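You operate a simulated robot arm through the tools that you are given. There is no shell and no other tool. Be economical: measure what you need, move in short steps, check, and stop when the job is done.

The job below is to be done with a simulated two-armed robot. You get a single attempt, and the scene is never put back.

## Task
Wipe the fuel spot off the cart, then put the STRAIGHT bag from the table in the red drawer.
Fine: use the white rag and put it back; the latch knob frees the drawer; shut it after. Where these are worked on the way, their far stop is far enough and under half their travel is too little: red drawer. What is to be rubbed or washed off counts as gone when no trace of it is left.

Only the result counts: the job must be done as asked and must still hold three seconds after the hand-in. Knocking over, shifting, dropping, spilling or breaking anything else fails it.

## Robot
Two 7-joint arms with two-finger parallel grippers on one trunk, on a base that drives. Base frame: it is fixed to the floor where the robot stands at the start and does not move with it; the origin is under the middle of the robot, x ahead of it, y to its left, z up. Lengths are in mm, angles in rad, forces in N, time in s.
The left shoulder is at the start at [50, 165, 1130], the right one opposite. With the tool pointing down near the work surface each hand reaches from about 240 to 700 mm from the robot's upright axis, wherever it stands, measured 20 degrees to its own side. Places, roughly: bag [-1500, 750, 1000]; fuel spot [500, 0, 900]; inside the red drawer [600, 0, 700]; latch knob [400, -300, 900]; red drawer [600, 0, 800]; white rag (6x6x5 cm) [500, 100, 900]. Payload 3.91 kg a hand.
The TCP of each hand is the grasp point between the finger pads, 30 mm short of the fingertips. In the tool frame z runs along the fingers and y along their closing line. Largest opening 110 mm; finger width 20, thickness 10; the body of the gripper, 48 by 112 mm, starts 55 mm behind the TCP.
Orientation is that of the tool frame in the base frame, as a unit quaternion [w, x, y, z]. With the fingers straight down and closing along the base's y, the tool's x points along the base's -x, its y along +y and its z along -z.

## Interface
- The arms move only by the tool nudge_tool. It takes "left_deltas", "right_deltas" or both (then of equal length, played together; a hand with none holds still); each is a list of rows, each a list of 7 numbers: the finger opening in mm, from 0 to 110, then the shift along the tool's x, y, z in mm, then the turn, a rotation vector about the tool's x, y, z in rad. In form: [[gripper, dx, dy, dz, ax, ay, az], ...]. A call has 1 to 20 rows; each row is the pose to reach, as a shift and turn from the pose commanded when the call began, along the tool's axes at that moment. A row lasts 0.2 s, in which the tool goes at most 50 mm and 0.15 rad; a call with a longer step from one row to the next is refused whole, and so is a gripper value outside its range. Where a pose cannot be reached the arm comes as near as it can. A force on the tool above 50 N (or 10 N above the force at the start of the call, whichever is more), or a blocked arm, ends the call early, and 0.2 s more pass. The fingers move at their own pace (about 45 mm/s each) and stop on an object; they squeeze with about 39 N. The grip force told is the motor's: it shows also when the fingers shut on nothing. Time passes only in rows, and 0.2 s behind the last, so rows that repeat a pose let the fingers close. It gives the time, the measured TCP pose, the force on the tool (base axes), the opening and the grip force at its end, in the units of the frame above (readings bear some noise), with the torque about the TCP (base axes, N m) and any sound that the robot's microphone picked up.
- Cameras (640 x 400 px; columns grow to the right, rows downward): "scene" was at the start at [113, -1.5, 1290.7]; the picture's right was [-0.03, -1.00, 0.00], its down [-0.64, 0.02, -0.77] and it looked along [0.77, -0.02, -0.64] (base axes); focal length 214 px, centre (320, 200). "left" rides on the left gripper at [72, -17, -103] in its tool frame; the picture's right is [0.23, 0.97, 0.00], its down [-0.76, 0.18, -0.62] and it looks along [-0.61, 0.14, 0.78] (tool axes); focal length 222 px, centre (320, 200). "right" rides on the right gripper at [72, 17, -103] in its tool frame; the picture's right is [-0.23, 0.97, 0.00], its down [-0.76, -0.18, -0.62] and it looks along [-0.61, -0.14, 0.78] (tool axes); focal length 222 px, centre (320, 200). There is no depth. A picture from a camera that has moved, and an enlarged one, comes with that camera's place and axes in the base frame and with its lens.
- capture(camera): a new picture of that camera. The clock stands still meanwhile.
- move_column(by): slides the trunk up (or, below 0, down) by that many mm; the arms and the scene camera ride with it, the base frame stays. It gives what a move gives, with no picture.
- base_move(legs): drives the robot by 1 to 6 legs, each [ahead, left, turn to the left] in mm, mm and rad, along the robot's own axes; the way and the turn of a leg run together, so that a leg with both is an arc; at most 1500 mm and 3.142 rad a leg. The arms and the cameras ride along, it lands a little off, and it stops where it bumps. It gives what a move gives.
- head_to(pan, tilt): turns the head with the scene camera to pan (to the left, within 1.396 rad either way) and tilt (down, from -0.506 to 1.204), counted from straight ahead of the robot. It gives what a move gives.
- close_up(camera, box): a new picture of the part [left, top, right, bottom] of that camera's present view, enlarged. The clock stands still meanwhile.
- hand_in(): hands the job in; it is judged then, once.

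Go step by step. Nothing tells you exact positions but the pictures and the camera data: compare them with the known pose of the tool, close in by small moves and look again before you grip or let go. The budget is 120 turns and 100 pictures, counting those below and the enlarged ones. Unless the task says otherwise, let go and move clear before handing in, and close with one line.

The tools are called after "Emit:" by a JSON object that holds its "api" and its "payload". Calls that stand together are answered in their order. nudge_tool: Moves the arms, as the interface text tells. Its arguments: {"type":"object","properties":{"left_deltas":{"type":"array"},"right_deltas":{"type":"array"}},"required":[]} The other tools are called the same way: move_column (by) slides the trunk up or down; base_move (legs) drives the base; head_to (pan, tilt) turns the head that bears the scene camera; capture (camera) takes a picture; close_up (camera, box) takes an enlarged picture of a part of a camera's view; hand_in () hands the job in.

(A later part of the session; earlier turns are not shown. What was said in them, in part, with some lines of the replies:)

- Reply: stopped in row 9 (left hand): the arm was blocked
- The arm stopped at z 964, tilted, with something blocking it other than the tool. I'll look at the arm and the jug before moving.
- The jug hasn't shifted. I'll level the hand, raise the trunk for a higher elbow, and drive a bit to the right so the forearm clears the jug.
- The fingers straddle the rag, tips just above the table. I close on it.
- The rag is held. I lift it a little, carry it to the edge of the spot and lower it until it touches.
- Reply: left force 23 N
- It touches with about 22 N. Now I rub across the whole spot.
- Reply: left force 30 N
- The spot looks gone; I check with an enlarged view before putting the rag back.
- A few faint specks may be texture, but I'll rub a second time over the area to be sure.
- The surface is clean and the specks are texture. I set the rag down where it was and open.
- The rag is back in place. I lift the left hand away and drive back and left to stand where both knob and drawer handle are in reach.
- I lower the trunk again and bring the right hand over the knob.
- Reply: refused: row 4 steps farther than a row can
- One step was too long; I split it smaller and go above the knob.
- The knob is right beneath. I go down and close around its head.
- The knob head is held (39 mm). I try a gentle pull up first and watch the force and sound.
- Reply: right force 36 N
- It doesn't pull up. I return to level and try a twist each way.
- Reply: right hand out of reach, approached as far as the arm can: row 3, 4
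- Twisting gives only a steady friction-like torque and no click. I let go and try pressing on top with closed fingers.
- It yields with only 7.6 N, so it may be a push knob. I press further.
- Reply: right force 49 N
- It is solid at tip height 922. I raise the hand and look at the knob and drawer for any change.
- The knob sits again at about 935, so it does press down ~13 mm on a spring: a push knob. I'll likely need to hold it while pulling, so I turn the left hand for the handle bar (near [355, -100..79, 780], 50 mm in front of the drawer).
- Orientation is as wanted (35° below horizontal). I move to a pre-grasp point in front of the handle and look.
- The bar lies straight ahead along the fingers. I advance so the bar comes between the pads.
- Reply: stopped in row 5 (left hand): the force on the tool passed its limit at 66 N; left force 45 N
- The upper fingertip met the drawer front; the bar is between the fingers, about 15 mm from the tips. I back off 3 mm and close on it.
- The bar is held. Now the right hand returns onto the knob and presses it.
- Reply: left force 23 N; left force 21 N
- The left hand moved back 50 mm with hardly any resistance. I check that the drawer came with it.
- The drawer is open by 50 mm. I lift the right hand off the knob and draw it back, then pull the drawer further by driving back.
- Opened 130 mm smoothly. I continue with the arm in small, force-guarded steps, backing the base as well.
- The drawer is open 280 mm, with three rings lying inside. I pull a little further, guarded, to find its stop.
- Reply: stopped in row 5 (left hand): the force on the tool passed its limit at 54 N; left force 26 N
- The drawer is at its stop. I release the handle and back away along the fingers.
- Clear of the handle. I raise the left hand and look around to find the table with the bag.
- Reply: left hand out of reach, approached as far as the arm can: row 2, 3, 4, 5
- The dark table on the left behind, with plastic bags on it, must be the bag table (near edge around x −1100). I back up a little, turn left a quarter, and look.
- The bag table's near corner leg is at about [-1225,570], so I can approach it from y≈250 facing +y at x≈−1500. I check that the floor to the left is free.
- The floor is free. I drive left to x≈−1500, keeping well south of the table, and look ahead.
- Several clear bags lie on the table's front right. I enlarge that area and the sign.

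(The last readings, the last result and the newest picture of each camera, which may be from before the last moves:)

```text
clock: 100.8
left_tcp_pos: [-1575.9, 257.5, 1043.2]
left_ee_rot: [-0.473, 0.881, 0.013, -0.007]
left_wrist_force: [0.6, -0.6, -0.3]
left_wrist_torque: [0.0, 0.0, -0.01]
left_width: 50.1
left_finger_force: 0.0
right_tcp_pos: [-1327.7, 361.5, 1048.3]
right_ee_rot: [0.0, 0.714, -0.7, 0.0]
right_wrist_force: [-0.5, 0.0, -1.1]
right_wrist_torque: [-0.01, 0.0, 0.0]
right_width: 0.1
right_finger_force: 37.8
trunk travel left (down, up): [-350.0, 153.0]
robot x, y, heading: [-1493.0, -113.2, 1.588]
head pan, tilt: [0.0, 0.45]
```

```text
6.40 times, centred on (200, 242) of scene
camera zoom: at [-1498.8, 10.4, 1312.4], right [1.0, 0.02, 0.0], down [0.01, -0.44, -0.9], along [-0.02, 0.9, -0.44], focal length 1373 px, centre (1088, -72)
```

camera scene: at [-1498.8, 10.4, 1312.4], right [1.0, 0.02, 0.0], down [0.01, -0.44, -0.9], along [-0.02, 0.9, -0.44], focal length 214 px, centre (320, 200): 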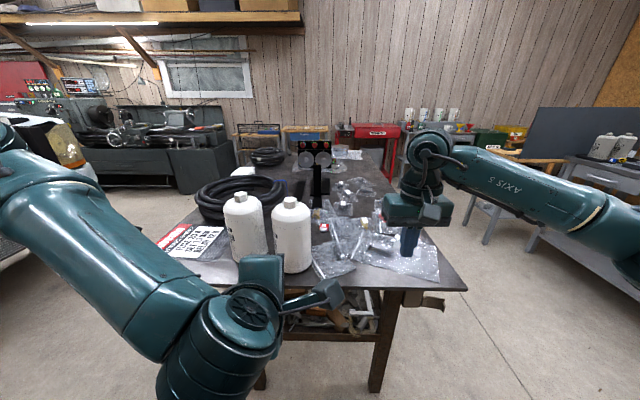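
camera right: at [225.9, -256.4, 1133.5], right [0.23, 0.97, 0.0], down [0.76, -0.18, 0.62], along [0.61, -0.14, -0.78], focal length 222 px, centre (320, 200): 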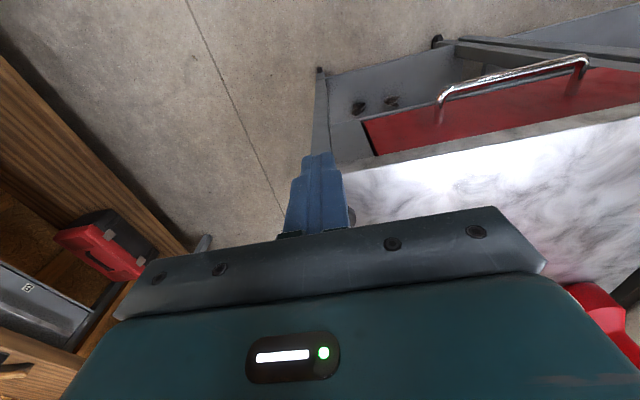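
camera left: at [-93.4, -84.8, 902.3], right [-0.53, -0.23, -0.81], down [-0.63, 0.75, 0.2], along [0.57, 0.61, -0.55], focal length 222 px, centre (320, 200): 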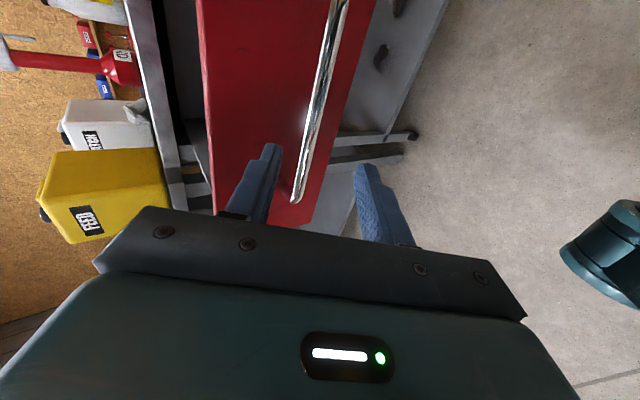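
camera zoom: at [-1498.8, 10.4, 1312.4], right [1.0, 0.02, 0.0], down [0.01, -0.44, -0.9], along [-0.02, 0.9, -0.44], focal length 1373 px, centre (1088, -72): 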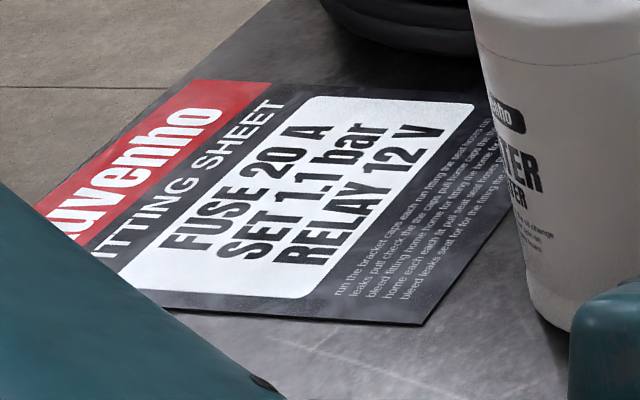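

Labelled small bags lie further back on the right side. I turn the left hand down and tuck it up and back, so I can drive closer.

Emit:
{"api": "nudge_tool", "payload": {"left_deltas": [[50, 0, 0, 0, -0.14, 0, 0], [50, 0, 0, 0, -0.28, 0, 0], [50, 0, 0, 0, -0.42, 0, 0], [50, 0, 0, 0, -0.56, 0, 0], [50, 0, 0, 0, -0.7, 0, 0], [50, 0, 0, 0, -0.84, 0, 0], [50, 0, 0, 0, -0.93, 0, 0]]}}

Emit:
{"api": "nudge_tool", "payload": {"left_deltas": [[50, -20, 20, -40, 0, 0, 0], [50, -40, 40, -80, 0, 0, 0], [50, -60, 60, -120, 0, 0, 0], [50, -80, 80, -150, 0, 0, 0], [50, -80, 80, -150, 0, 0, 0]], "right_deltas": [[0, 0, 0, -40, 0, 0, 0], [0, 0, 0, -80, 0, 0, 0], [0, 0, 0, -120, 0, 0, 0], [0, 0, 0, -120, 0, 0, 0], [0, 0, 0, -120, 0, 0, 0]]}}

Emit:
{"api": "base_move", "payload": {"legs": [[290, 0, -0.017]]}}

Emit:
{"api": "head_to", "payload": {"pan": 0, "tilt": 0.7}}

Emit:
{"api": "capture", "payload": {"camera": "scene"}}

Emit:
{"api": "capture", "payload": {"camera": "right"}}

```text
clock: 102.4
left_tcp_pos: [-1574.4, 258.1, 1043.2]
left_ee_rot: [-0.027, 1.0, 0.015, -0.001]
left_wrist_force: [-0.2, 0.8, 0.1]
left_wrist_torque: [-0.02, 0.01, -0.06]
left_width: 49.9
left_finger_force: 0.0
right_tcp_pos: [-1328.1, 361.0, 1047.3]
right_ee_rot: [0.0, 0.714, -0.7, -0.001]
right_wrist_force: [0.5, 0.8, 0.4]
right_wrist_torque: [0.03, 0.02, -0.03]
right_width: 0.2
right_finger_force: 37.9
trunk travel left (down, up): [-350.0, 153.0]
robot x, y, heading: [-1500.5, -112.2, 1.591]
head pan, tilt: [0.0, 0.45]
```

```text
clock: 103.6
left_tcp_pos: [-1653.6, 166.0, 1187.6]
left_ee_rot: [-0.028, 1.0, 0.015, -0.002]
left_wrist_force: [-0.6, -0.2, 0.1]
left_wrist_torque: [-0.02, -0.01, -0.02]
left_width: 50.1
left_finger_force: 0.1
right_tcp_pos: [-1326.0, 362.0, 1167.9]
right_ee_rot: [0.0, 0.714, -0.7, 0.0]
right_wrist_force: [0.6, -0.3, 0.5]
right_wrist_torque: [0.0, -0.03, -0.05]
right_width: 0.3
right_finger_force: 37.4
trunk travel left (down, up): [-350.0, 153.0]
robot x, y, heading: [-1495.1, -110.6, 1.588]
head pan, tilt: [0.0, 0.45]
```

```text
clock: 105.6
left_tcp_pos: [-1650.9, 464.2, 1186.2]
left_ee_rot: [-0.028, 1.0, 0.006, -0.001]
left_wrist_force: [1.2, 0.3, -1.4]
left_wrist_torque: [0.0, 0.01, -0.02]
left_width: 50.4
left_finger_force: 0.1
right_tcp_pos: [-1321.7, 653.7, 1167.6]
right_ee_rot: [0.0, 0.708, -0.706, 0.0]
right_wrist_force: [-0.3, 0.3, 0.1]
right_wrist_torque: [0.0, 0.04, 0.0]
right_width: 0.0
right_finger_force: 37.8
trunk travel left (down, up): [-350.0, 153.0]
robot x, y, heading: [-1495.5, 184.6, 1.569]
head pan, tilt: [0.0, 0.45]
```

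```text
clock: 106.4
left_tcp_pos: [-1651.9, 463.6, 1185.9]
left_ee_rot: [-0.029, 1.0, 0.006, -0.001]
left_wrist_force: [-0.4, -0.4, 0.2]
left_wrist_torque: [0.02, 0.0, -0.02]
left_width: 49.9
left_finger_force: 0.1
right_tcp_pos: [-1321.9, 653.3, 1168.7]
right_ee_rot: [-0.001, 0.708, -0.706, 0.0]
right_wrist_force: [-0.7, -0.6, 0.5]
right_wrist_torque: [-0.03, -0.02, 0.01]
right_width: 0.0
right_finger_force: 37.4
trunk travel left (down, up): [-350.0, 153.0]
robot x, y, heading: [-1498.2, 177.8, 1.572]
head pan, tilt: [0.0, 0.7]
```

```text
45 pictures are left
camera scene: at [-1499.7, 297.8, 1290.3], right [1.0, 0.0, 0.0], down [0.0, -0.64, -0.77], along [0.0, 0.77, -0.64], focal length 214 px, centre (320, 200)
```

scene: 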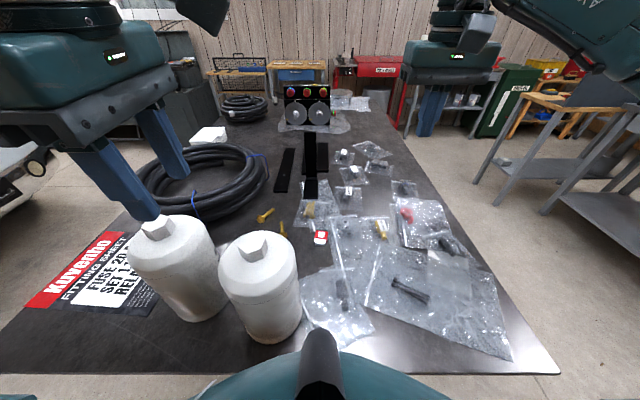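

```text
44 pictures are left
camera right: at [-1339.4, 580.4, 1270.5], right [-0.97, 0.23, 0.0], down [0.18, 0.76, 0.62], along [0.14, 0.61, -0.78], focal length 222 px, centre (320, 200)
```

right: 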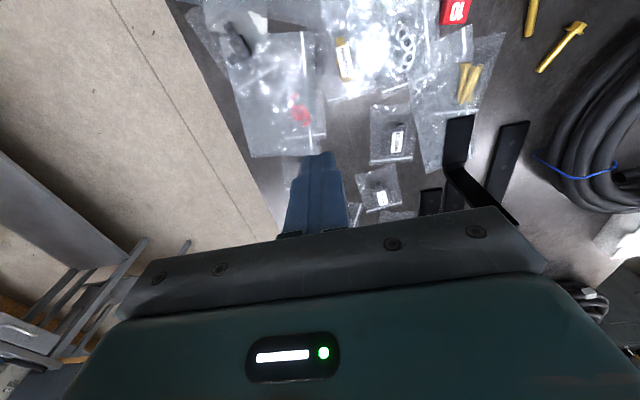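

Emit:
{"api": "close_up", "payload": {"camera": "scene", "box": [310, 135, 430, 215]}}

Emit:
{"api": "close_up", "payload": {"camera": "right", "box": [330, 90, 450, 230]}}

```text
5.00 times, centred on (370, 175) of scene
camera zoom: at [-1499.7, 297.8, 1290.3], right [1.0, 0.0, 0.0], down [0.0, -0.64, -0.77], along [0.0, 0.77, -0.64], focal length 1072 px, centre (70, 325)
```

zoom: 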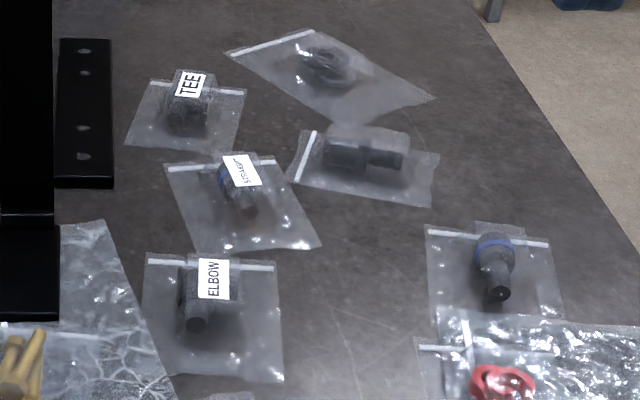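

```text
2.86 times, centred on (390, 160) of right
camera zoom: at [-1339.4, 580.4, 1270.5], right [-0.97, 0.23, 0.0], down [0.18, 0.76, 0.62], along [0.14, 0.61, -0.78], focal length 635 px, centre (120, 314)
```

zoom: 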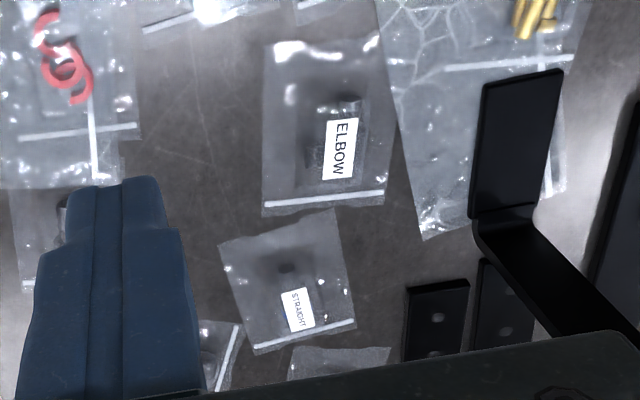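

The middle small bag is labelled STRAIGHT (TEE behind it, ELBOW in front). Its fitting lies near [-1394,850], top ≈940, table ≈920. I drive 70 mm closer and bring the right hand over it.

Emit:
{"api": "base_move", "payload": {"legs": [[70, 0, 0]]}}

Emit:
{"api": "nudge_tool", "payload": {"right_deltas": [[90, -25, 14, 25, 0, 0, 0], [90, -50, 28, 50, 0, 0, 0], [90, -75, 42, 75, 0, 0, 0], [90, -100, 57, 100, 0, 0, 0], [90, -120, 71, 125, 0, 0, 0], [90, -120, 71, 145, 0, 0, 0], [90, -120, 71, 145, 0, 0, 0]]}}

Emit:
{"api": "capture", "payload": {"camera": "right"}}

```text
clock: 107.4
left_tcp_pos: [-1653.2, 533.3, 1185.5]
left_ee_rot: [-0.028, 1.0, 0.006, 0.0]
left_wrist_force: [0.8, 0.1, -1.1]
left_wrist_torque: [-0.02, -0.01, 0.02]
left_width: 50.0
left_finger_force: 0.0
right_tcp_pos: [-1322.9, 722.9, 1167.0]
right_ee_rot: [0.0, 0.708, -0.706, 0.0]
right_wrist_force: [-0.2, 0.3, -0.1]
right_wrist_torque: [-0.04, -0.02, 0.02]
right_width: 0.0
right_finger_force: 37.5
trunk travel left (down, up): [-350.0, 153.0]
robot x, y, heading: [-1498.5, 251.7, 1.57]
head pan, tilt: [0.0, 0.7]
```

```text
clock: 109.0
left_tcp_pos: [-1652.0, 532.6, 1186.1]
left_ee_rot: [-0.029, 1.0, 0.007, -0.001]
left_wrist_force: [0.5, 0.3, -0.6]
left_wrist_torque: [0.01, 0.0, 0.04]
left_width: 50.1
left_finger_force: 0.0
right_tcp_pos: [-1395.7, 842.0, 1021.3]
right_ee_rot: [-0.001, 0.708, -0.706, -0.001]
right_wrist_force: [0.3, -0.2, -0.8]
right_wrist_torque: [0.01, 0.01, 0.01]
right_width: 90.1
right_finger_force: 0.1
trunk travel left (down, up): [-350.0, 153.0]
robot x, y, heading: [-1500.1, 254.3, 1.571]
head pan, tilt: [0.0, 0.7]
```

```text
41 pictures are left
camera right: at [-1413.1, 770.2, 1125.0], right [-0.97, 0.22, 0.0], down [0.18, 0.76, 0.62], along [0.14, 0.61, -0.78], focal length 222 px, centre (320, 200)
```

right: 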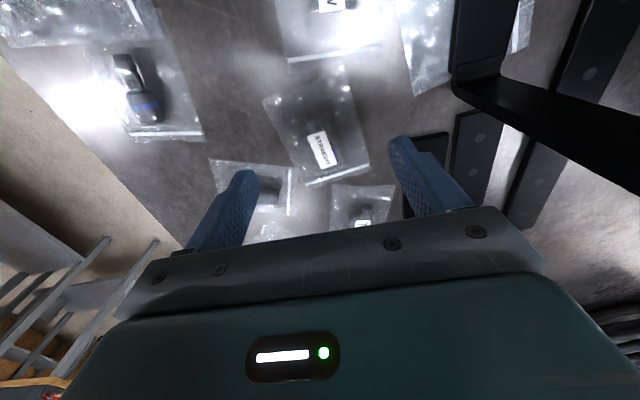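

Emit:
{"api": "close_up", "payload": {"camera": "right", "box": [240, 50, 400, 220]}}

```text
2.35 times, centred on (320, 135) of right
camera zoom: at [-1413.1, 770.2, 1125.0], right [-0.97, 0.22, 0.0], down [0.18, 0.76, 0.62], along [0.14, 0.61, -0.78], focal length 523 px, centre (320, 353)
```

zoom: 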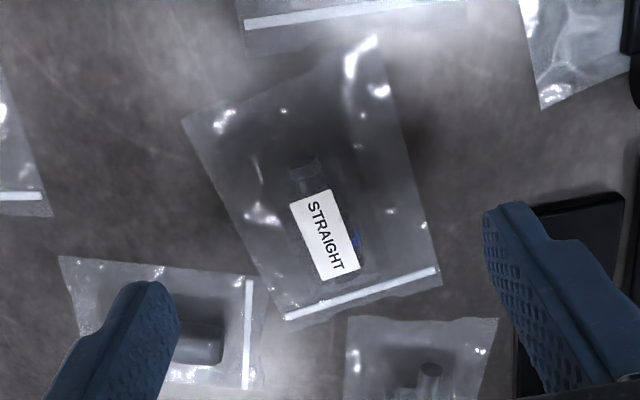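

The fitting in the STRAIGHT bag spans y 833–880 at x≈−1395. I descend around it with fingertips just above the table.

Emit:
{"api": "nudge_tool", "payload": {"right_deltas": [[86, -9, -1, 25, 0, 0, 0], [86, -9, -1, 45, 0, 0, 0], [86, -9, -1, 58, 0, 0, 0], [86, -9, -1, 65, 0, 0, 0], [86, -9, -1, 68, 0, 0, 0]]}}

Emit:
{"api": "capture", "payload": {"camera": "right"}}

```text
clock: 110.2
left_tcp_pos: [-1653.7, 533.6, 1187.0]
left_ee_rot: [-0.029, 1.0, 0.006, 0.0]
left_wrist_force: [0.7, -0.7, 0.6]
left_wrist_torque: [0.02, 0.01, -0.01]
left_width: 50.0
left_finger_force: 0.1
right_tcp_pos: [-1394.1, 852.1, 954.3]
right_ee_rot: [-0.001, 0.709, -0.706, 0.0]
right_wrist_force: [-0.9, 0.6, 0.5]
right_wrist_torque: [-0.01, 0.01, 0.01]
right_width: 86.1
right_finger_force: 0.1
trunk travel left (down, up): [-350.0, 153.0]
robot x, y, heading: [-1495.4, 254.2, 1.576]
head pan, tilt: [0.0, 0.7]
```

```text
39 pictures are left
camera right: at [-1411.1, 778.6, 1057.2], right [-0.97, 0.22, 0.0], down [0.18, 0.76, 0.62], along [0.14, 0.61, -0.78], focal length 222 px, centre (320, 200)
```

right: 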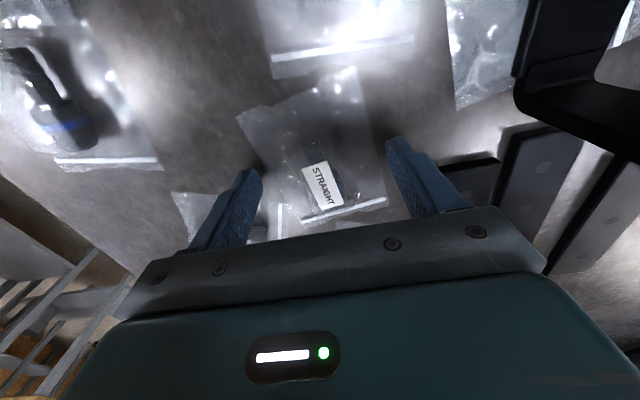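

The fitting lies between the fingers. I close on it.

Emit:
{"api": "nudge_tool", "payload": {"right_deltas": [[80, 0, 0, 2, 0, 0, 0], [60, 0, 0, 2, 0, 0, 0], [40, 0, 0, 2, 0, 0, 0], [20, 0, 0, 2, 0, 0, 0], [5, 0, 0, 2, 0, 0, 0], [5, 0, 0, 2, 0, 0, 0], [5, 0, 0, 2, 0, 0, 0]]}}

Emit:
{"api": "capture", "payload": {"camera": "right"}}

```text
clock: 111.8
left_tcp_pos: [-1651.8, 532.5, 1186.7]
left_ee_rot: [-0.029, 1.0, 0.006, -0.001]
left_wrist_force: [-0.8, 0.7, 0.8]
left_wrist_torque: [-0.02, -0.04, 0.0]
left_width: 50.0
left_finger_force: 0.1
right_tcp_pos: [-1392.3, 850.9, 953.2]
right_ee_rot: [-0.001, 0.708, -0.706, -0.001]
right_wrist_force: [-0.2, 1.0, 3.6]
right_wrist_torque: [-0.02, -0.04, -0.01]
right_width: 30.5
right_finger_force: 39.0
trunk travel left (down, up): [-350.0, 153.0]
robot x, y, heading: [-1499.2, 252.0, 1.571]
head pan, tilt: [0.0, 0.7]
```

```text
38 pictures are left
camera right: at [-1410.6, 778.2, 1055.8], right [-0.97, 0.22, 0.0], down [0.18, 0.76, 0.62], along [0.14, 0.61, -0.78], focal length 222 px, centre (320, 200)
```

right: 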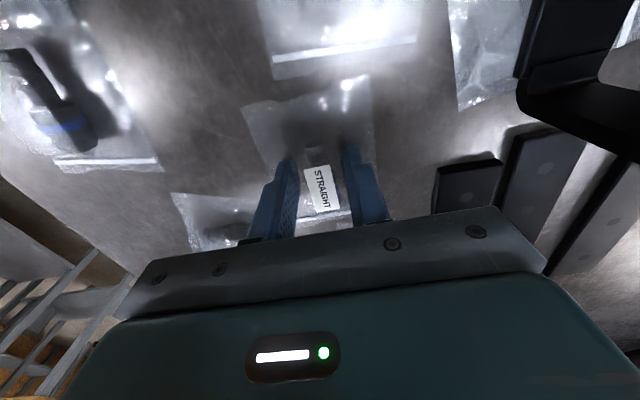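

The bag is gripped (30 mm). I lift it straight up and check that only this bag comes along.

Emit:
{"api": "nudge_tool", "payload": {"right_deltas": [[5, 0, 0, -10, 0, 0, 0], [5, 0, 0, -30, 0, 0, 0], [5, 0, 0, -60, 0, 0, 0], [5, 0, 0, -100, 0, 0, 0], [5, 0, 0, -140, 0, 0, 0], [5, 0, 0, -180, 0, 0, 0], [5, 0, 0, -180, 0, 0, 0]]}}

Emit:
{"api": "capture", "payload": {"camera": "scene"}}

Emit:
{"api": "capture", "payload": {"camera": "right"}}

```text
clock: 113.4
left_tcp_pos: [-1652.3, 532.8, 1186.0]
left_ee_rot: [-0.028, 1.0, 0.006, -0.001]
left_wrist_force: [0.6, 0.7, -0.1]
left_wrist_torque: [-0.02, 0.02, 0.03]
left_width: 50.1
left_finger_force: 0.0
right_tcp_pos: [-1390.3, 851.3, 1133.4]
right_ee_rot: [0.0, 0.709, -0.706, 0.0]
right_wrist_force: [0.9, 0.6, -1.7]
right_wrist_torque: [-0.02, 0.0, -0.01]
right_width: 30.5
right_finger_force: 38.4
trunk travel left (down, up): [-350.0, 153.0]
robot x, y, heading: [-1497.4, 252.8, 1.574]
head pan, tilt: [0.0, 0.7]
```

```text
37 pictures are left
camera scene: at [-1499.8, 367.7, 1290.2], right [1.0, 0.0, 0.0], down [0.0, -0.64, -0.76], along [0.0, 0.76, -0.64], focal length 214 px, centre (320, 200)
```

scene: 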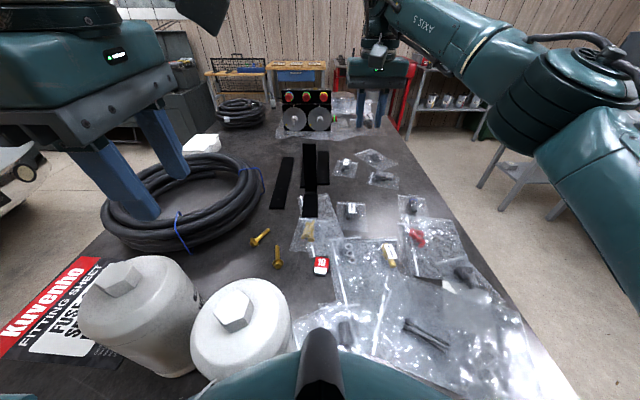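

```text
36 pictures are left
camera right: at [-1408.0, 778.9, 1236.2], right [-0.97, 0.22, 0.0], down [0.18, 0.76, 0.62], along [0.14, 0.61, -0.78], focal length 222 px, centre (320, 200)
```

right: 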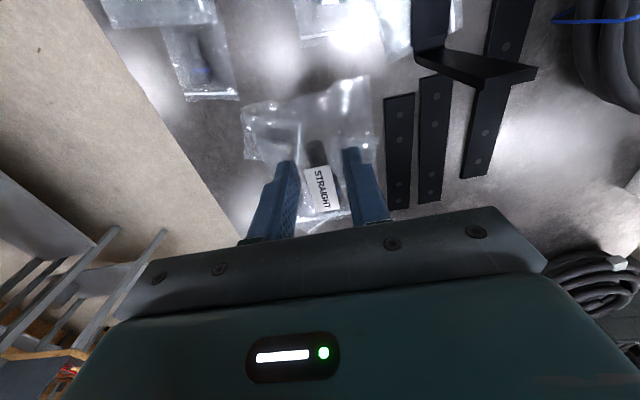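

Only the STRAIGHT bag came up; the others lie undisturbed. I pull the hand in and drive back to the cart: back, right, then turn right.

Emit:
{"api": "nudge_tool", "payload": {"right_deltas": [[5, 35, 0, 0, 0, 0, 0], [5, 70, 0, 0, 0, 0, 0], [5, 105, 0, 0, 0, 0, 0], [5, 120, 0, 0, 0, 0, 0]]}}

Emit:
{"api": "base_move", "payload": {"legs": [[-360, 0, 0], [0, -1000, 0], [0, 0, -1.571]]}}

Emit:
{"api": "head_to", "payload": {"pan": 0, "tilt": 0.65}}

Emit:
{"api": "capture", "payload": {"camera": "scene"}}

```text
clock: 114.4
left_tcp_pos: [-1652.1, 532.4, 1187.8]
left_ee_rot: [-0.029, 1.0, 0.006, -0.001]
left_wrist_force: [0.4, 0.4, -0.2]
left_wrist_torque: [0.02, -0.03, -0.02]
left_width: 50.0
left_finger_force: 0.0
right_tcp_pos: [-1392.2, 731.4, 1132.8]
right_ee_rot: [0.0, 0.708, -0.706, 0.0]
right_wrist_force: [0.2, 1.0, -0.2]
right_wrist_torque: [-0.02, 0.01, 0.02]
right_width: 30.7
right_finger_force: 39.2
trunk travel left (down, up): [-350.0, 153.0]
robot x, y, heading: [-1501.9, 251.7, 1.574]
head pan, tilt: [0.0, 0.7]
```

```text
clock: 129.4
left_tcp_pos: [-203.0, 32.1, 1186.4]
left_ee_rot: [0.021, -0.701, 0.713, -0.02]
left_wrist_force: [-0.6, 0.3, 0.0]
left_wrist_torque: [-0.01, -0.01, -0.01]
left_width: 50.1
left_finger_force: 0.0
right_tcp_pos: [-12.7, -233.2, 1131.1]
right_ee_rot: [0.0, 0.012, 1.0, 0.0]
right_wrist_force: [0.3, 0.0, -0.3]
right_wrist_torque: [0.01, 0.0, 0.02]
right_width: 30.7
right_finger_force: 38.8
trunk travel left (down, up): [-350.0, 153.0]
robot x, y, heading: [-484.6, -112.9, -0.024]
head pan, tilt: [0.0, 0.7]
```

```text
clock: 130.0
left_tcp_pos: [-203.7, 33.8, 1186.6]
left_ee_rot: [0.021, -0.701, 0.712, -0.02]
left_wrist_force: [0.0, -0.1, -0.1]
left_wrist_torque: [-0.01, -0.01, 0.04]
left_width: 49.9
left_finger_force: 0.1
right_tcp_pos: [-12.1, -233.6, 1133.1]
right_ee_rot: [0.001, 0.012, 1.0, 0.001]
right_wrist_force: [0.4, 0.5, -0.5]
right_wrist_torque: [0.0, 0.02, -0.02]
right_width: 30.6
right_finger_force: 38.8
trunk travel left (down, up): [-350.0, 153.0]
robot x, y, heading: [-488.2, -113.9, -0.028]
head pan, tilt: [0.0, 0.649]
```

```text
35 pictures are left
camera scene: at [-373.8, -114.7, 1294.6], right [-0.03, -1.0, 0.0], down [-0.6, 0.02, -0.8], along [0.8, -0.02, -0.6], focal length 214 px, centre (320, 200)
```

scene: 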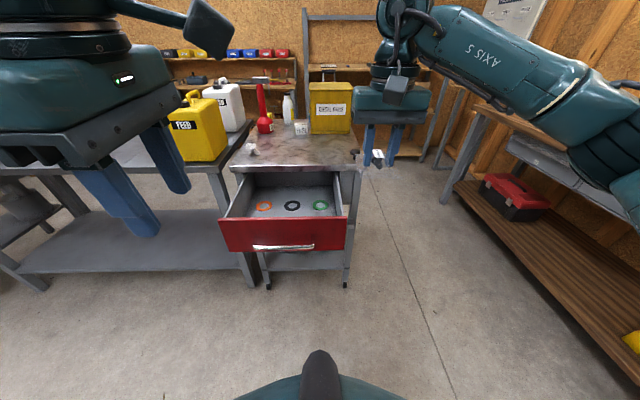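

The drawer is still open. I drive left and ahead to face it with the right arm.

Emit:
{"api": "base_move", "payload": {"legs": [[0, 210, 0.026], [150, 0, 0]]}}

Emit:
{"api": "capture", "payload": {"camera": "scene"}}

```text
clock: 133.4
left_tcp_pos: [-54.0, 252.6, 1185.3]
left_ee_rot: [-0.021, 0.711, -0.703, 0.019]
left_wrist_force: [-0.4, 0.9, 0.1]
left_wrist_torque: [0.0, 0.01, 0.02]
left_width: 50.1
left_finger_force: 0.1
right_tcp_pos: [143.6, -8.6, 1131.4]
right_ee_rot: [0.0, -0.002, 1.0, 0.0]
right_wrist_force: [0.5, 0.6, -0.9]
right_wrist_torque: [0.0, 0.04, 0.0]
right_width: 30.5
right_finger_force: 38.8
trunk travel left (down, up): [-350.0, 153.0]
robot x, y, heading: [-337.4, 97.9, 0.002]
head pan, tilt: [0.0, 0.649]
```

```text
34 pictures are left
camera scene: at [-221.1, 99.8, 1294.5], right [0.0, -1.0, 0.0], down [-0.61, 0.0, -0.8], along [0.8, 0.0, -0.61], focal length 214 px, centre (320, 200)
```

scene: 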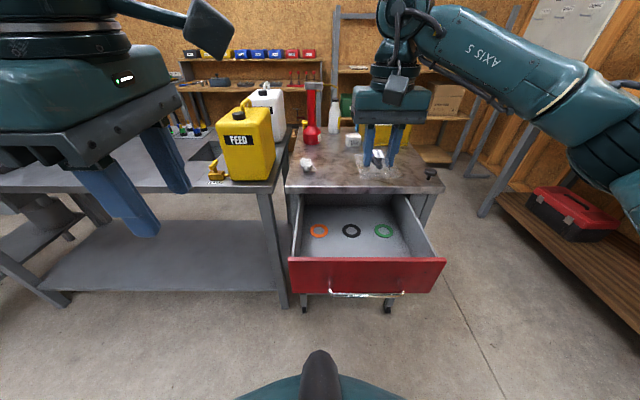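

I bring the bag above the drawer's free front part at x≈235 and check from the hand camera.

Emit:
{"api": "nudge_tool", "payload": {"right_deltas": [[5, -30, 0, 20, 0, 0, 0], [5, -60, 0, 50, 0, 0, 0], [5, -85, 0, 85, 0, 0, 0], [5, -95, 0, 120, 0, 0, 0], [5, -95, 0, 155, 0, 0, 0], [5, -95, 0, 175, 0, 0, 0], [5, -95, 0, 175, 0, 0, 0]]}}

Emit:
{"api": "capture", "payload": {"camera": "right"}}

Emit:
{"api": "capture", "payload": {"camera": "scene"}}

```text
clock: 135.1
left_tcp_pos: [-56.1, 252.5, 1187.5]
left_ee_rot: [-0.022, 0.711, -0.702, 0.02]
left_wrist_force: [0.6, 0.3, 0.6]
left_wrist_torque: [0.02, 0.02, -0.01]
left_width: 50.3
left_finger_force: 0.2
right_tcp_pos: [238.5, -8.3, 957.9]
right_ee_rot: [0.001, -0.002, 1.0, 0.001]
right_wrist_force: [0.5, -0.8, 0.2]
right_wrist_torque: [0.0, 0.0, -0.01]
right_width: 30.6
right_finger_force: 38.9
trunk travel left (down, up): [-350.0, 153.0]
robot x, y, heading: [-336.2, 96.7, 0.007]
head pan, tilt: [0.0, 0.649]
```

```text
33 pictures are left
camera right: at [164.0, 8.9, 1060.4], right [0.22, 0.97, 0.0], down [0.76, -0.17, 0.62], along [0.61, -0.14, -0.78], focal length 222 px, centre (320, 200)
```

right: 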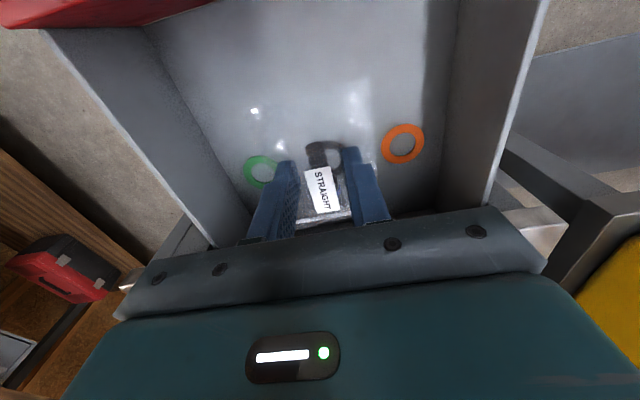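

```text
32 pictures are left
camera scene: at [-221.9, 99.8, 1294.6], right [0.0, -1.0, 0.0], down [-0.6, 0.0, -0.8], along [0.8, 0.0, -0.6], focal length 214 px, centre (320, 200)
```

scene: 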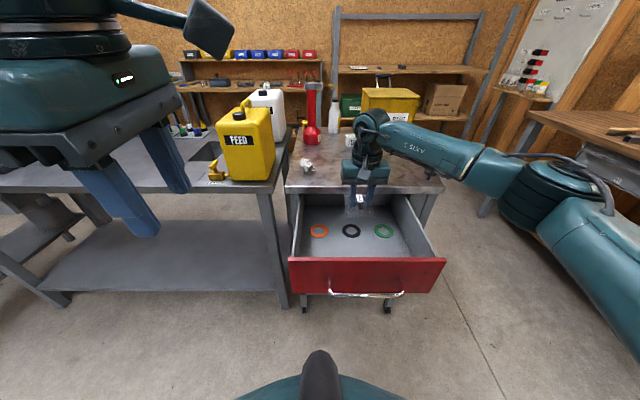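

Drawer floor ≈ z 727, rings at x≈341 and the front panel's inner face ≈130, so x≈226 is the free middle. I lower the bag slowly there.

Emit:
{"api": "nudge_tool", "payload": {"right_deltas": [[5, 12, 0, 40, 0, 0, 0], [5, 12, 0, 80, 0, 0, 0], [5, 12, 0, 115, 0, 0, 0], [5, 12, 0, 145, 0, 0, 0], [5, 12, 0, 165, 0, 0, 0], [5, 12, 0, 180, 0, 0, 0], [5, 12, 0, 188, 0, 0, 0], [5, 12, 0, 188, 0, 0, 0]]}}

Emit:
{"api": "capture", "payload": {"camera": "right"}}

Emit:
{"api": "close_up", "payload": {"camera": "scene", "box": [270, 150, 460, 310]}}

```text
clock: 136.8
left_tcp_pos: [-55.3, 253.1, 1185.4]
left_ee_rot: [-0.021, 0.711, -0.703, 0.02]
left_wrist_force: [0.5, -0.1, 0.1]
left_wrist_torque: [0.0, -0.02, -0.01]
left_width: 49.8
left_finger_force: 0.0
right_tcp_pos: [226.8, -9.2, 767.4]
right_ee_rot: [0.001, -0.002, 1.0, 0.0]
right_wrist_force: [-0.7, 0.1, -0.4]
right_wrist_torque: [0.0, -0.01, 0.02]
right_width: 30.5
right_finger_force: 39.1
trunk travel left (down, up): [-350.0, 153.0]
robot x, y, heading: [-336.0, 98.6, 0.002]
head pan, tilt: [0.0, 0.649]
```

```text
31 pictures are left
camera right: at [152.7, 8.6, 871.0], right [0.22, 0.97, 0.0], down [0.76, -0.18, 0.62], along [0.61, -0.14, -0.78], focal length 222 px, centre (320, 200)
```

right: 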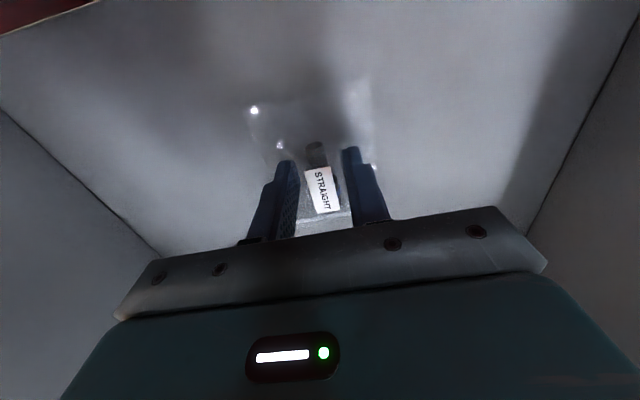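

```text
2.50 times, centred on (365, 230) of scene
camera zoom: at [-221.8, 99.8, 1294.6], right [0.0, -1.0, 0.0], down [-0.6, 0.0, -0.8], along [0.8, 0.0, -0.6], focal length 536 px, centre (208, 125)
```

zoom: 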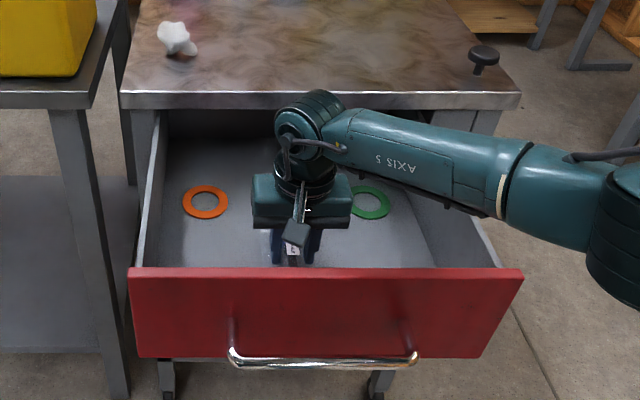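

Clear of walls and rings. I lower in small steps till it touches, then open.

Emit:
{"api": "nudge_tool", "payload": {"right_deltas": [[5, 0, 0, 2, 0, 0, 0], [5, 0, 0, 4, 0, 0, 0], [5, 0, 0, 6, 0, 0, 0], [5, 0, 0, 6, 0, 0, 0]]}}

```text
clock: 137.8
left_tcp_pos: [-55.0, 251.8, 1185.8]
left_ee_rot: [-0.021, 0.711, -0.702, 0.019]
left_wrist_force: [0.3, 1.2, 0.5]
left_wrist_torque: [-0.03, -0.02, -0.03]
left_width: 50.0
left_finger_force: 0.0
right_tcp_pos: [224.6, -8.8, 762.2]
right_ee_rot: [0.0, -0.002, 1.0, -0.001]
right_wrist_force: [0.5, -0.3, -0.3]
right_wrist_torque: [0.0, -0.01, 0.01]
right_width: 30.6
right_finger_force: 38.4
trunk travel left (down, up): [-350.0, 153.0]
robot x, y, heading: [-338.1, 100.4, -0.001]
head pan, tilt: [0.0, 0.649]
```

Emit:
{"api": "nudge_tool", "payload": {"right_deltas": [[5, 0, 0, 2, 0, 0, 0], [5, 0, 0, 4, 0, 0, 0], [5, 0, 0, 6, 0, 0, 0], [5, 0, 0, 6, 0, 0, 0]]}}

```text
clock: 138.8
left_tcp_pos: [-55.7, 253.8, 1186.7]
left_ee_rot: [-0.021, 0.711, -0.703, 0.02]
left_wrist_force: [1.1, -0.5, 0.0]
left_wrist_torque: [0.01, 0.0, 0.03]
left_width: 50.3
left_finger_force: 0.0
right_tcp_pos: [226.3, -10.4, 757.3]
right_ee_rot: [0.001, -0.001, 1.0, 0.0]
right_wrist_force: [-0.5, -0.1, -0.7]
right_wrist_torque: [0.03, 0.02, 0.01]
right_width: 30.8
right_finger_force: 38.7
trunk travel left (down, up): [-350.0, 153.0]
robot x, y, heading: [-336.0, 98.3, 0.001]
head pan, tilt: [0.0, 0.649]
```

Emit:
{"api": "nudge_tool", "payload": {"right_deltas": [[5, -3, 0, 3, 0, 0, 0], [5, -5, 0, 6, 0, 0, 0], [5, -5, 0, 9, 0, 0, 0], [5, -5, 0, 12, 0, 0, 0], [5, -5, 0, 12, 0, 0, 0]]}}

Emit:
{"api": "capture", "payload": {"camera": "right"}}

```text
clock: 139.9
left_tcp_pos: [-56.9, 252.7, 1185.9]
left_ee_rot: [-0.021, 0.711, -0.703, 0.019]
left_wrist_force: [0.1, -1.0, -0.3]
left_wrist_torque: [0.0, 0.02, -0.01]
left_width: 50.1
left_finger_force: 0.0
right_tcp_pos: [237.1, -8.2, 755.4]
right_ee_rot: [0.009, -0.001, 1.0, 0.002]
right_wrist_force: [0.6, -2.7, 20.5]
right_wrist_torque: [-0.29, 0.73, 0.08]
right_width: 30.6
right_finger_force: 38.9
trunk travel left (down, up): [-350.0, 153.0]
robot x, y, heading: [-337.4, 98.1, 0.005]
head pan, tilt: [0.0, 0.649]
stopped in row 5 (right hand): the force on the tool passed its limit at 51 N (the readings are from after the stop); the commanded pose is now the measured one
```

```text
29 pictures are left
camera right: at [162.1, 8.6, 857.3], right [0.23, 0.97, 0.01], down [0.75, -0.18, 0.64], along [0.62, -0.14, -0.77], focal length 222 px, centre (320, 200)
```

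right: 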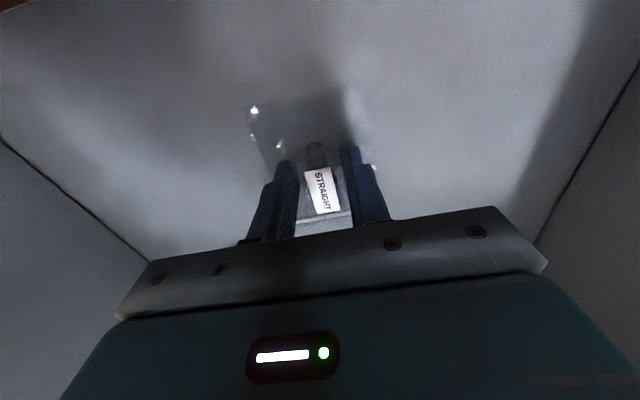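

It touches the floor at TCP z≈755. I ease up 2 mm and open.

Emit:
{"api": "nudge_tool", "payload": {"right_deltas": [[5, 0, 0, -2, 0, 0, 0], [40, 0, 0, -2, 0, 0, 0], [60, 0, 0, -2, 0, 0, 0], [70, 0, 0, -2, 0, 0, 0], [70, 0, 0, -2, 0, 0, 0], [70, 0, 0, -20, 0, 0, 0], [70, 0, 0, -50, 0, 0, 0], [70, 0, 0, -90, 0, 0, 0], [70, 0, 0, -135, 0, 0, 0], [70, 0, 0, -180, 0, 0, 0], [70, 0, 0, -220, 0, 0, 0], [70, 0, 0, -220, 0, 0, 0]]}}

Emit:
{"api": "capture", "payload": {"camera": "right"}}

```text
clock: 142.5
left_tcp_pos: [-56.1, 252.0, 1187.0]
left_ee_rot: [-0.021, 0.711, -0.702, 0.02]
left_wrist_force: [0.3, 1.1, 0.4]
left_wrist_torque: [0.03, 0.0, -0.03]
left_width: 50.2
left_finger_force: 0.0
right_tcp_pos: [234.7, -9.6, 970.8]
right_ee_rot: [0.005, -0.002, 1.0, 0.001]
right_wrist_force: [0.2, -0.3, -0.3]
right_wrist_torque: [-0.02, -0.02, 0.04]
right_width: 70.1
right_finger_force: 0.1
trunk travel left (down, up): [-350.0, 153.0]
robot x, y, heading: [-338.1, 97.8, 0.002]
head pan, tilt: [0.0, 0.649]
```

```text
28 pictures are left
camera right: at [159.7, 6.9, 1072.4], right [0.23, 0.97, 0.0], down [0.76, -0.18, 0.63], along [0.61, -0.14, -0.78], focal length 222 px, centre (320, 200)
```

right: 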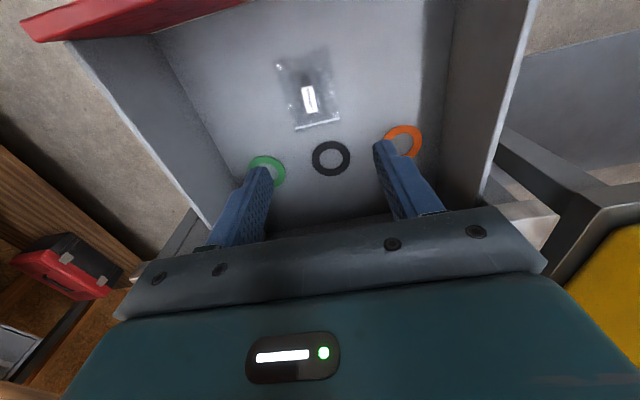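

The STRAIGHT bag lies flat in the drawer, clear of the rings. Next I shut the drawer: closed right fingers go in front of the handle bar, tilted slightly forward.

Emit:
{"api": "nudge_tool", "payload": {"right_deltas": [[40, 45, 0, 0, 0, 0, 0], [0, 90, 0, 0, 0, 0, 0], [0, 135, 0, 0, 0, 0, 0], [0, 180, 0, 0, 0, 0, 0], [0, 225, 0, 0, 0, 0, 0], [0, 240, 0, 30, 0, 0, 0], [0, 240, 0, 75, 0, 0, 0], [0, 240, 0, 120, 0, 0, 0], [0, 240, 0, 155, 0, 0, 0], [0, 240, 0, 175, 0, 0, 0], [0, 240, 0, 175, 0, -0.13, 0], [0, 240, 0, 175, 0, -0.26, 0], [0, 240, 0, 175, 0, -0.4, 0], [0, 240, 0, 175, 0, -0.4, 0]]}}

Emit:
{"api": "capture", "payload": {"camera": "right"}}

Emit:
{"api": "capture", "payload": {"camera": "scene"}}

```text
clock: 145.5
left_tcp_pos: [-56.7, 251.4, 1186.0]
left_ee_rot: [-0.02, 0.71, -0.703, 0.019]
left_wrist_force: [-0.3, 0.5, 0.0]
left_wrist_torque: [0.01, -0.02, 0.02]
left_width: 50.0
left_finger_force: 0.0
right_tcp_pos: [-4.2, -9.1, 794.9]
right_ee_rot: [0.204, 0.0, 0.979, 0.001]
right_wrist_force: [-0.4, 0.7, 0.7]
right_wrist_torque: [-0.01, 0.02, -0.02]
right_width: 0.2
right_finger_force: 37.7
trunk travel left (down, up): [-350.0, 153.0]
robot x, y, heading: [-335.7, 95.4, 0.004]
head pan, tilt: [0.0, 0.649]
```

```text
27 pictures are left
camera right: at [-113.4, 8.0, 859.3], right [0.21, 0.97, 0.09], down [0.45, -0.18, 0.88], along [0.87, -0.14, -0.47], focal length 222 px, centre (320, 200)
```

right: 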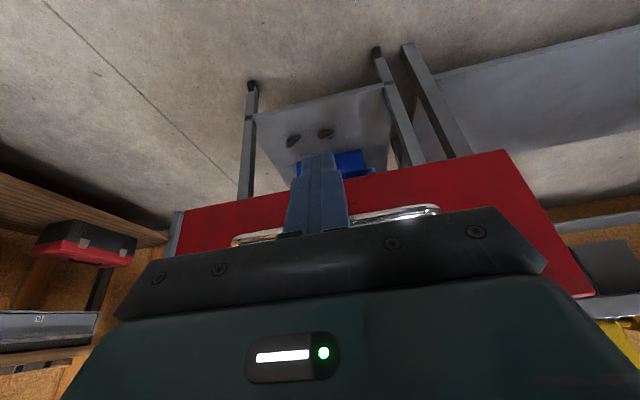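

```text
26 pictures are left
camera scene: at [-221.9, 99.7, 1294.6], right [0.0, -1.0, 0.0], down [-0.6, 0.0, -0.8], along [0.8, 0.0, -0.6], focal length 214 px, centre (320, 200)
```

scene: 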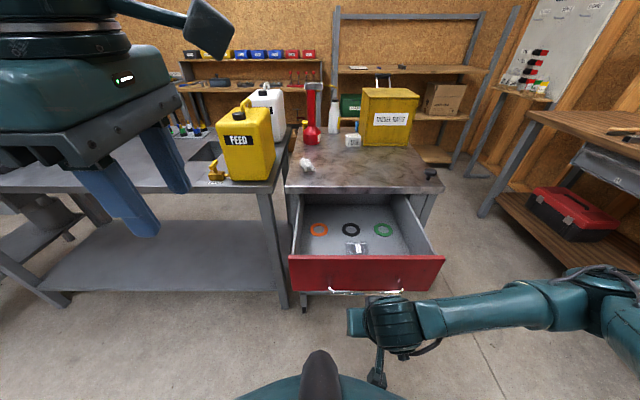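

The fingers are centred before the bar. I drive ahead gently, first 100 mm, and check.

Emit:
{"api": "base_move", "payload": {"legs": [[100, 0, 0]]}}

Emit:
{"api": "capture", "payload": {"camera": "scene"}}

```text
clock: 146.7
left_tcp_pos: [44.7, 251.7, 1185.6]
left_ee_rot: [-0.021, 0.711, -0.703, 0.018]
left_wrist_force: [0.4, -0.4, 0.3]
left_wrist_torque: [0.02, 0.03, 0.02]
left_width: 50.2
left_finger_force: 0.1
right_tcp_pos: [95.0, -9.9, 793.5]
right_ee_rot: [0.203, -0.001, 0.979, 0.002]
right_wrist_force: [-0.2, 0.9, -0.4]
right_wrist_torque: [0.01, -0.02, -0.01]
right_width: 0.0
right_finger_force: 37.6
trunk travel left (down, up): [-350.0, 153.0]
robot x, y, heading: [-238.0, 99.7, 0.003]
head pan, tilt: [0.0, 0.649]
```

```text
25 pictures are left
camera scene: at [-121.5, 99.8, 1294.5], right [0.0, -1.0, 0.0], down [-0.61, 0.0, -0.8], along [0.8, 0.0, -0.61], focal length 214 px, centre (320, 200)
```

scene: 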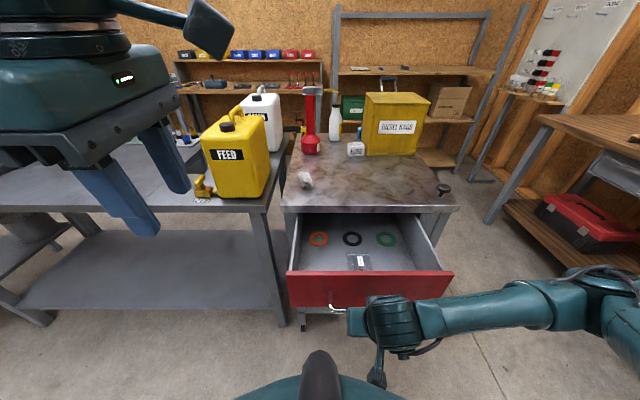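

It works: bag and rings ride along quietly. I continue.

Emit:
{"api": "base_move", "payload": {"legs": [[110, 0, 0]]}}

Emit:
{"api": "base_move", "payload": {"legs": [[90, 0, 0]]}}

Emit:
{"api": "capture", "payload": {"camera": "scene"}}

```text
clock: 147.9
left_tcp_pos: [150.8, 253.3, 1186.5]
left_ee_rot: [-0.022, 0.712, -0.702, 0.02]
left_wrist_force: [-0.1, -0.2, -0.3]
left_wrist_torque: [0.01, 0.0, 0.01]
left_width: 50.3
left_finger_force: 0.1
right_tcp_pos: [203.4, -6.8, 793.6]
right_ee_rot: [0.204, -0.002, 0.979, 0.002]
right_wrist_force: [0.0, 0.1, -0.7]
right_wrist_torque: [-0.02, 0.01, 0.03]
right_width: 0.0
right_finger_force: 37.8
trunk travel left (down, up): [-350.0, 153.0]
robot x, y, heading: [-128.6, 101.1, 0.004]
head pan, tilt: [0.0, 0.649]
```

```text
clock: 149.0
left_tcp_pos: [238.9, 252.9, 1186.9]
left_ee_rot: [-0.021, 0.712, -0.701, 0.02]
left_wrist_force: [0.6, 1.2, -0.1]
left_wrist_torque: [0.03, 0.01, 0.0]
left_width: 50.5
left_finger_force: 0.1
right_tcp_pos: [291.6, -7.2, 793.9]
right_ee_rot: [0.205, -0.002, 0.979, 0.002]
right_wrist_force: [1.0, -0.4, -0.7]
right_wrist_torque: [0.0, -0.02, 0.01]
right_width: 0.0
right_finger_force: 37.7
trunk travel left (down, up): [-350.0, 153.0]
robot x, y, heading: [-43.7, 98.8, 0.006]
head pan, tilt: [0.0, 0.649]
```

```text
24 pictures are left
camera scene: at [73.8, 100.9, 1294.5], right [0.01, -1.0, 0.0], down [-0.61, 0.0, -0.8], along [0.8, 0.0, -0.61], focal length 214 px, centre (320, 200)
```

scene: 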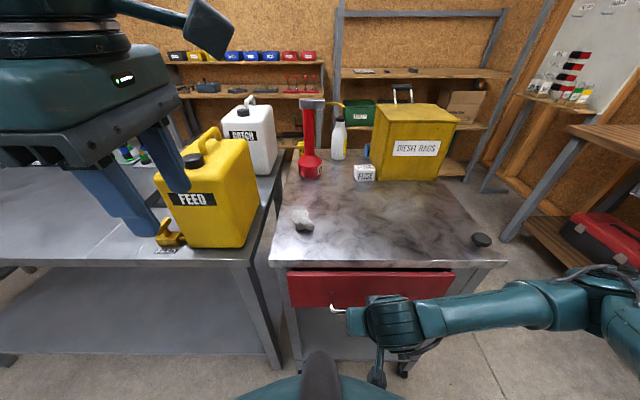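

About 45 mm remain. I push the rest with the arm, force-guarded.

Emit:
{"api": "nudge_tool", "payload": {"right_deltas": [[0, -9, 0, 4, 0, 0, 0], [0, -18, 0, 8, 0, 0, 0], [0, -27, 0, 11, 0, 0, 0], [0, -32, 0, 13.5, 0, 0, 0], [0, -36, 0, 15, 0, 0, 0], [0, -40, 0, 17, 0, 0, 0], [0, -44, 0, 18.5, 0, 0, 0], [0, -48, 0, 20, 0, 0, 0], [0, -52, 0, 22, 0, 0, 0], [0, -56, 0, 24, 0, 0, 0]]}}

Emit:
{"api": "capture", "payload": {"camera": "scene"}}

```text
clock: 150.3
left_tcp_pos: [238.4, 253.5, 1186.7]
left_ee_rot: [-0.021, 0.713, -0.701, 0.019]
left_wrist_force: [0.7, 0.1, 0.5]
left_wrist_torque: [-0.02, 0.02, -0.02]
left_width: 50.1
left_finger_force: 0.1
right_tcp_pos: [322.2, -7.7, 790.3]
right_ee_rot: [0.189, -0.006, 0.982, 0.002]
right_wrist_force: [-5.5, 0.1, -1.6]
right_wrist_torque: [-0.07, 0.03, 0.0]
right_width: 0.0
right_finger_force: 37.2
trunk travel left (down, up): [-350.0, 153.0]
robot x, y, heading: [-41.1, 98.9, 0.003]
head pan, tilt: [0.0, 0.649]
stopped in row 6 (right hand): the force on the tool passed its limit at 52 N (the readings are from after the stop); the commanded pose is now the measured one
```

```text
23 pictures are left
camera scene: at [73.3, 100.9, 1294.5], right [0.0, -1.0, 0.0], down [-0.61, 0.0, -0.8], along [0.8, 0.0, -0.61], focal length 214 px, centre (320, 200)
```

scene: 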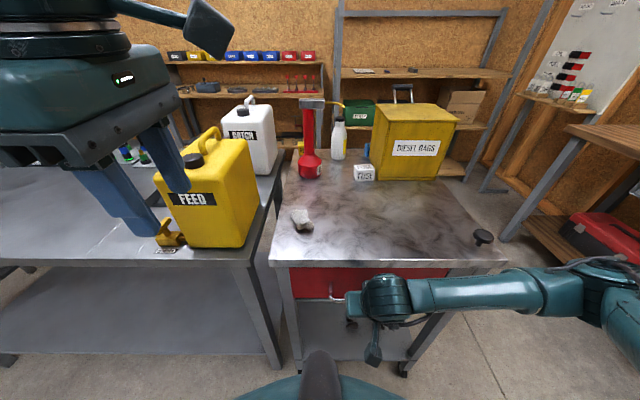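

The drawer met a stop; the knob seems to have popped up again. I look closely.

Emit:
{"api": "close_up", "payload": {"camera": "scene", "box": [260, 210, 520, 370]}}

Emit:
{"api": "capture", "payload": {"camera": "right"}}

```text
2.46 times, centred on (390, 290) of scene
camera zoom: at [73.3, 100.9, 1294.5], right [0.0, -1.0, 0.0], down [-0.61, 0.0, -0.8], along [0.8, 0.0, -0.61], focal length 528 px, centre (148, -22)
```

zoom: 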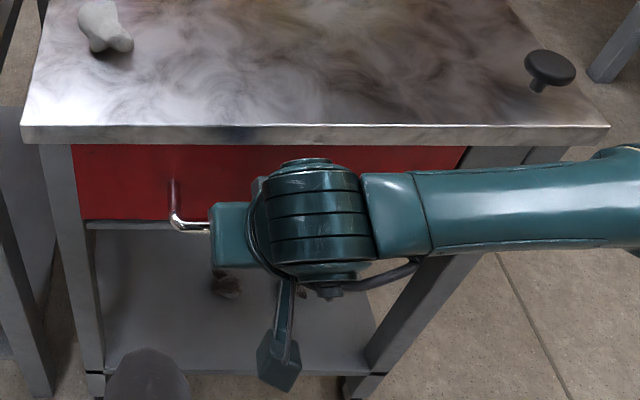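

```text
21 pictures are left
camera right: at [216.3, 8.7, 858.5], right [0.2, 0.98, 0.09], down [0.48, -0.17, 0.86], along [0.86, -0.13, -0.5], focal length 222 px, centre (320, 200)
```

right: 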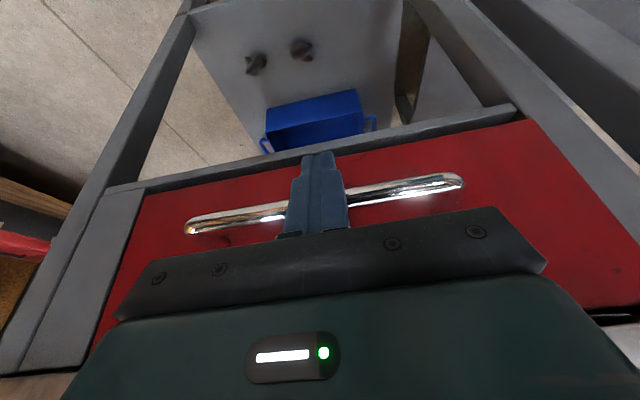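

The drawer looks flush with the frame and the knob stands up, as at the start. I back the hand off and verify from further away.

Emit:
{"api": "nudge_tool", "payload": {"right_deltas": [[0, 28, 0, -12, 0, 0, 0], [0, 56, 0, -24, 0, 0, 0], [0, 56, 0, -24, 0, 0, 0]]}}

Emit:
{"api": "base_move", "payload": {"legs": [[-300, 0, 0]]}}

Emit:
{"api": "capture", "payload": {"camera": "scene"}}

Emit:
{"api": "close_up", "payload": {"camera": "scene", "box": [260, 150, 460, 310]}}

```text
clock: 151.2
left_tcp_pos: [237.0, 253.6, 1186.1]
left_ee_rot: [-0.021, 0.712, -0.702, 0.019]
left_wrist_force: [-0.9, 0.1, 0.0]
left_wrist_torque: [0.02, 0.0, 0.0]
left_width: 50.2
left_finger_force: 0.1
right_tcp_pos: [263.7, -8.0, 794.3]
right_ee_rot: [0.192, -0.006, 0.981, 0.002]
right_wrist_force: [-0.5, 0.0, -0.2]
right_wrist_torque: [-0.01, 0.02, 0.05]
right_width: 0.0
right_finger_force: 37.8
trunk travel left (down, up): [-350.0, 153.0]
robot x, y, heading: [-42.5, 101.7, 0.006]
head pan, tilt: [0.0, 0.649]
```

```text
clock: 153.2
left_tcp_pos: [-65.4, 252.5, 1188.0]
left_ee_rot: [-0.02, 0.711, -0.703, 0.019]
left_wrist_force: [-0.6, -0.1, 0.3]
left_wrist_torque: [0.0, -0.03, 0.0]
left_width: 50.1
left_finger_force: 0.0
right_tcp_pos: [-40.3, -9.1, 793.4]
right_ee_rot: [0.191, -0.004, 0.982, 0.003]
right_wrist_force: [-0.9, 0.2, 0.6]
right_wrist_torque: [-0.01, 0.01, -0.01]
right_width: 0.1
right_finger_force: 38.2
trunk travel left (down, up): [-350.0, 153.0]
robot x, y, heading: [-343.9, 98.1, 0.004]
head pan, tilt: [0.0, 0.649]
```

```text
20 pictures are left
camera scene: at [-230.9, 99.3, 1294.7], right [0.0, -1.0, 0.0], down [-0.6, 0.0, -0.8], along [0.8, 0.0, -0.6], focal length 214 px, centre (320, 200)
```

scene: 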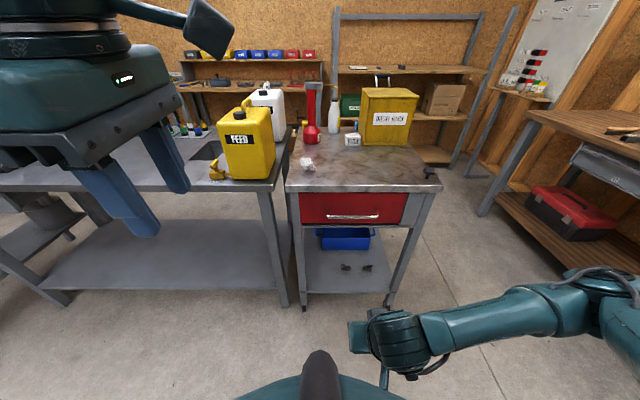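

```text
2.50 times, centred on (360, 230) of scene
camera zoom: at [-230.9, 99.3, 1294.7], right [0.0, -1.0, 0.0], down [-0.6, 0.0, -0.8], along [0.8, 0.0, -0.6], focal length 536 px, centre (220, 125)
```

zoom: 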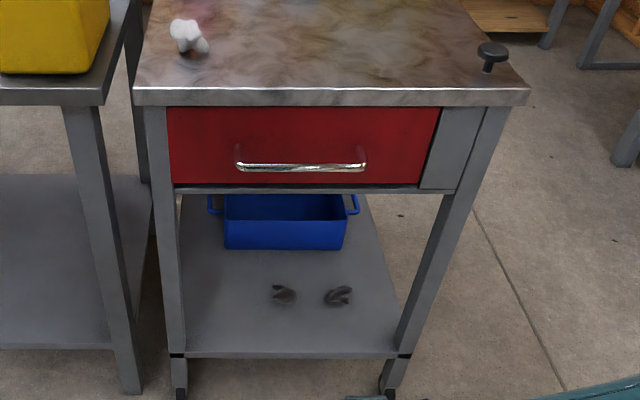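

The drawer is shut with the bag inside, the knob is up, the rag is back, the table is clean and both hands are clear, so I hand it in.

Emit:
{"api": "hand_in", "payload": {}}

```text
The job is handed in.
```

The fuel spot is wiped off and the white rag is back in its place. The STRAIGHT bag is in the red drawer, and the drawer is shut.
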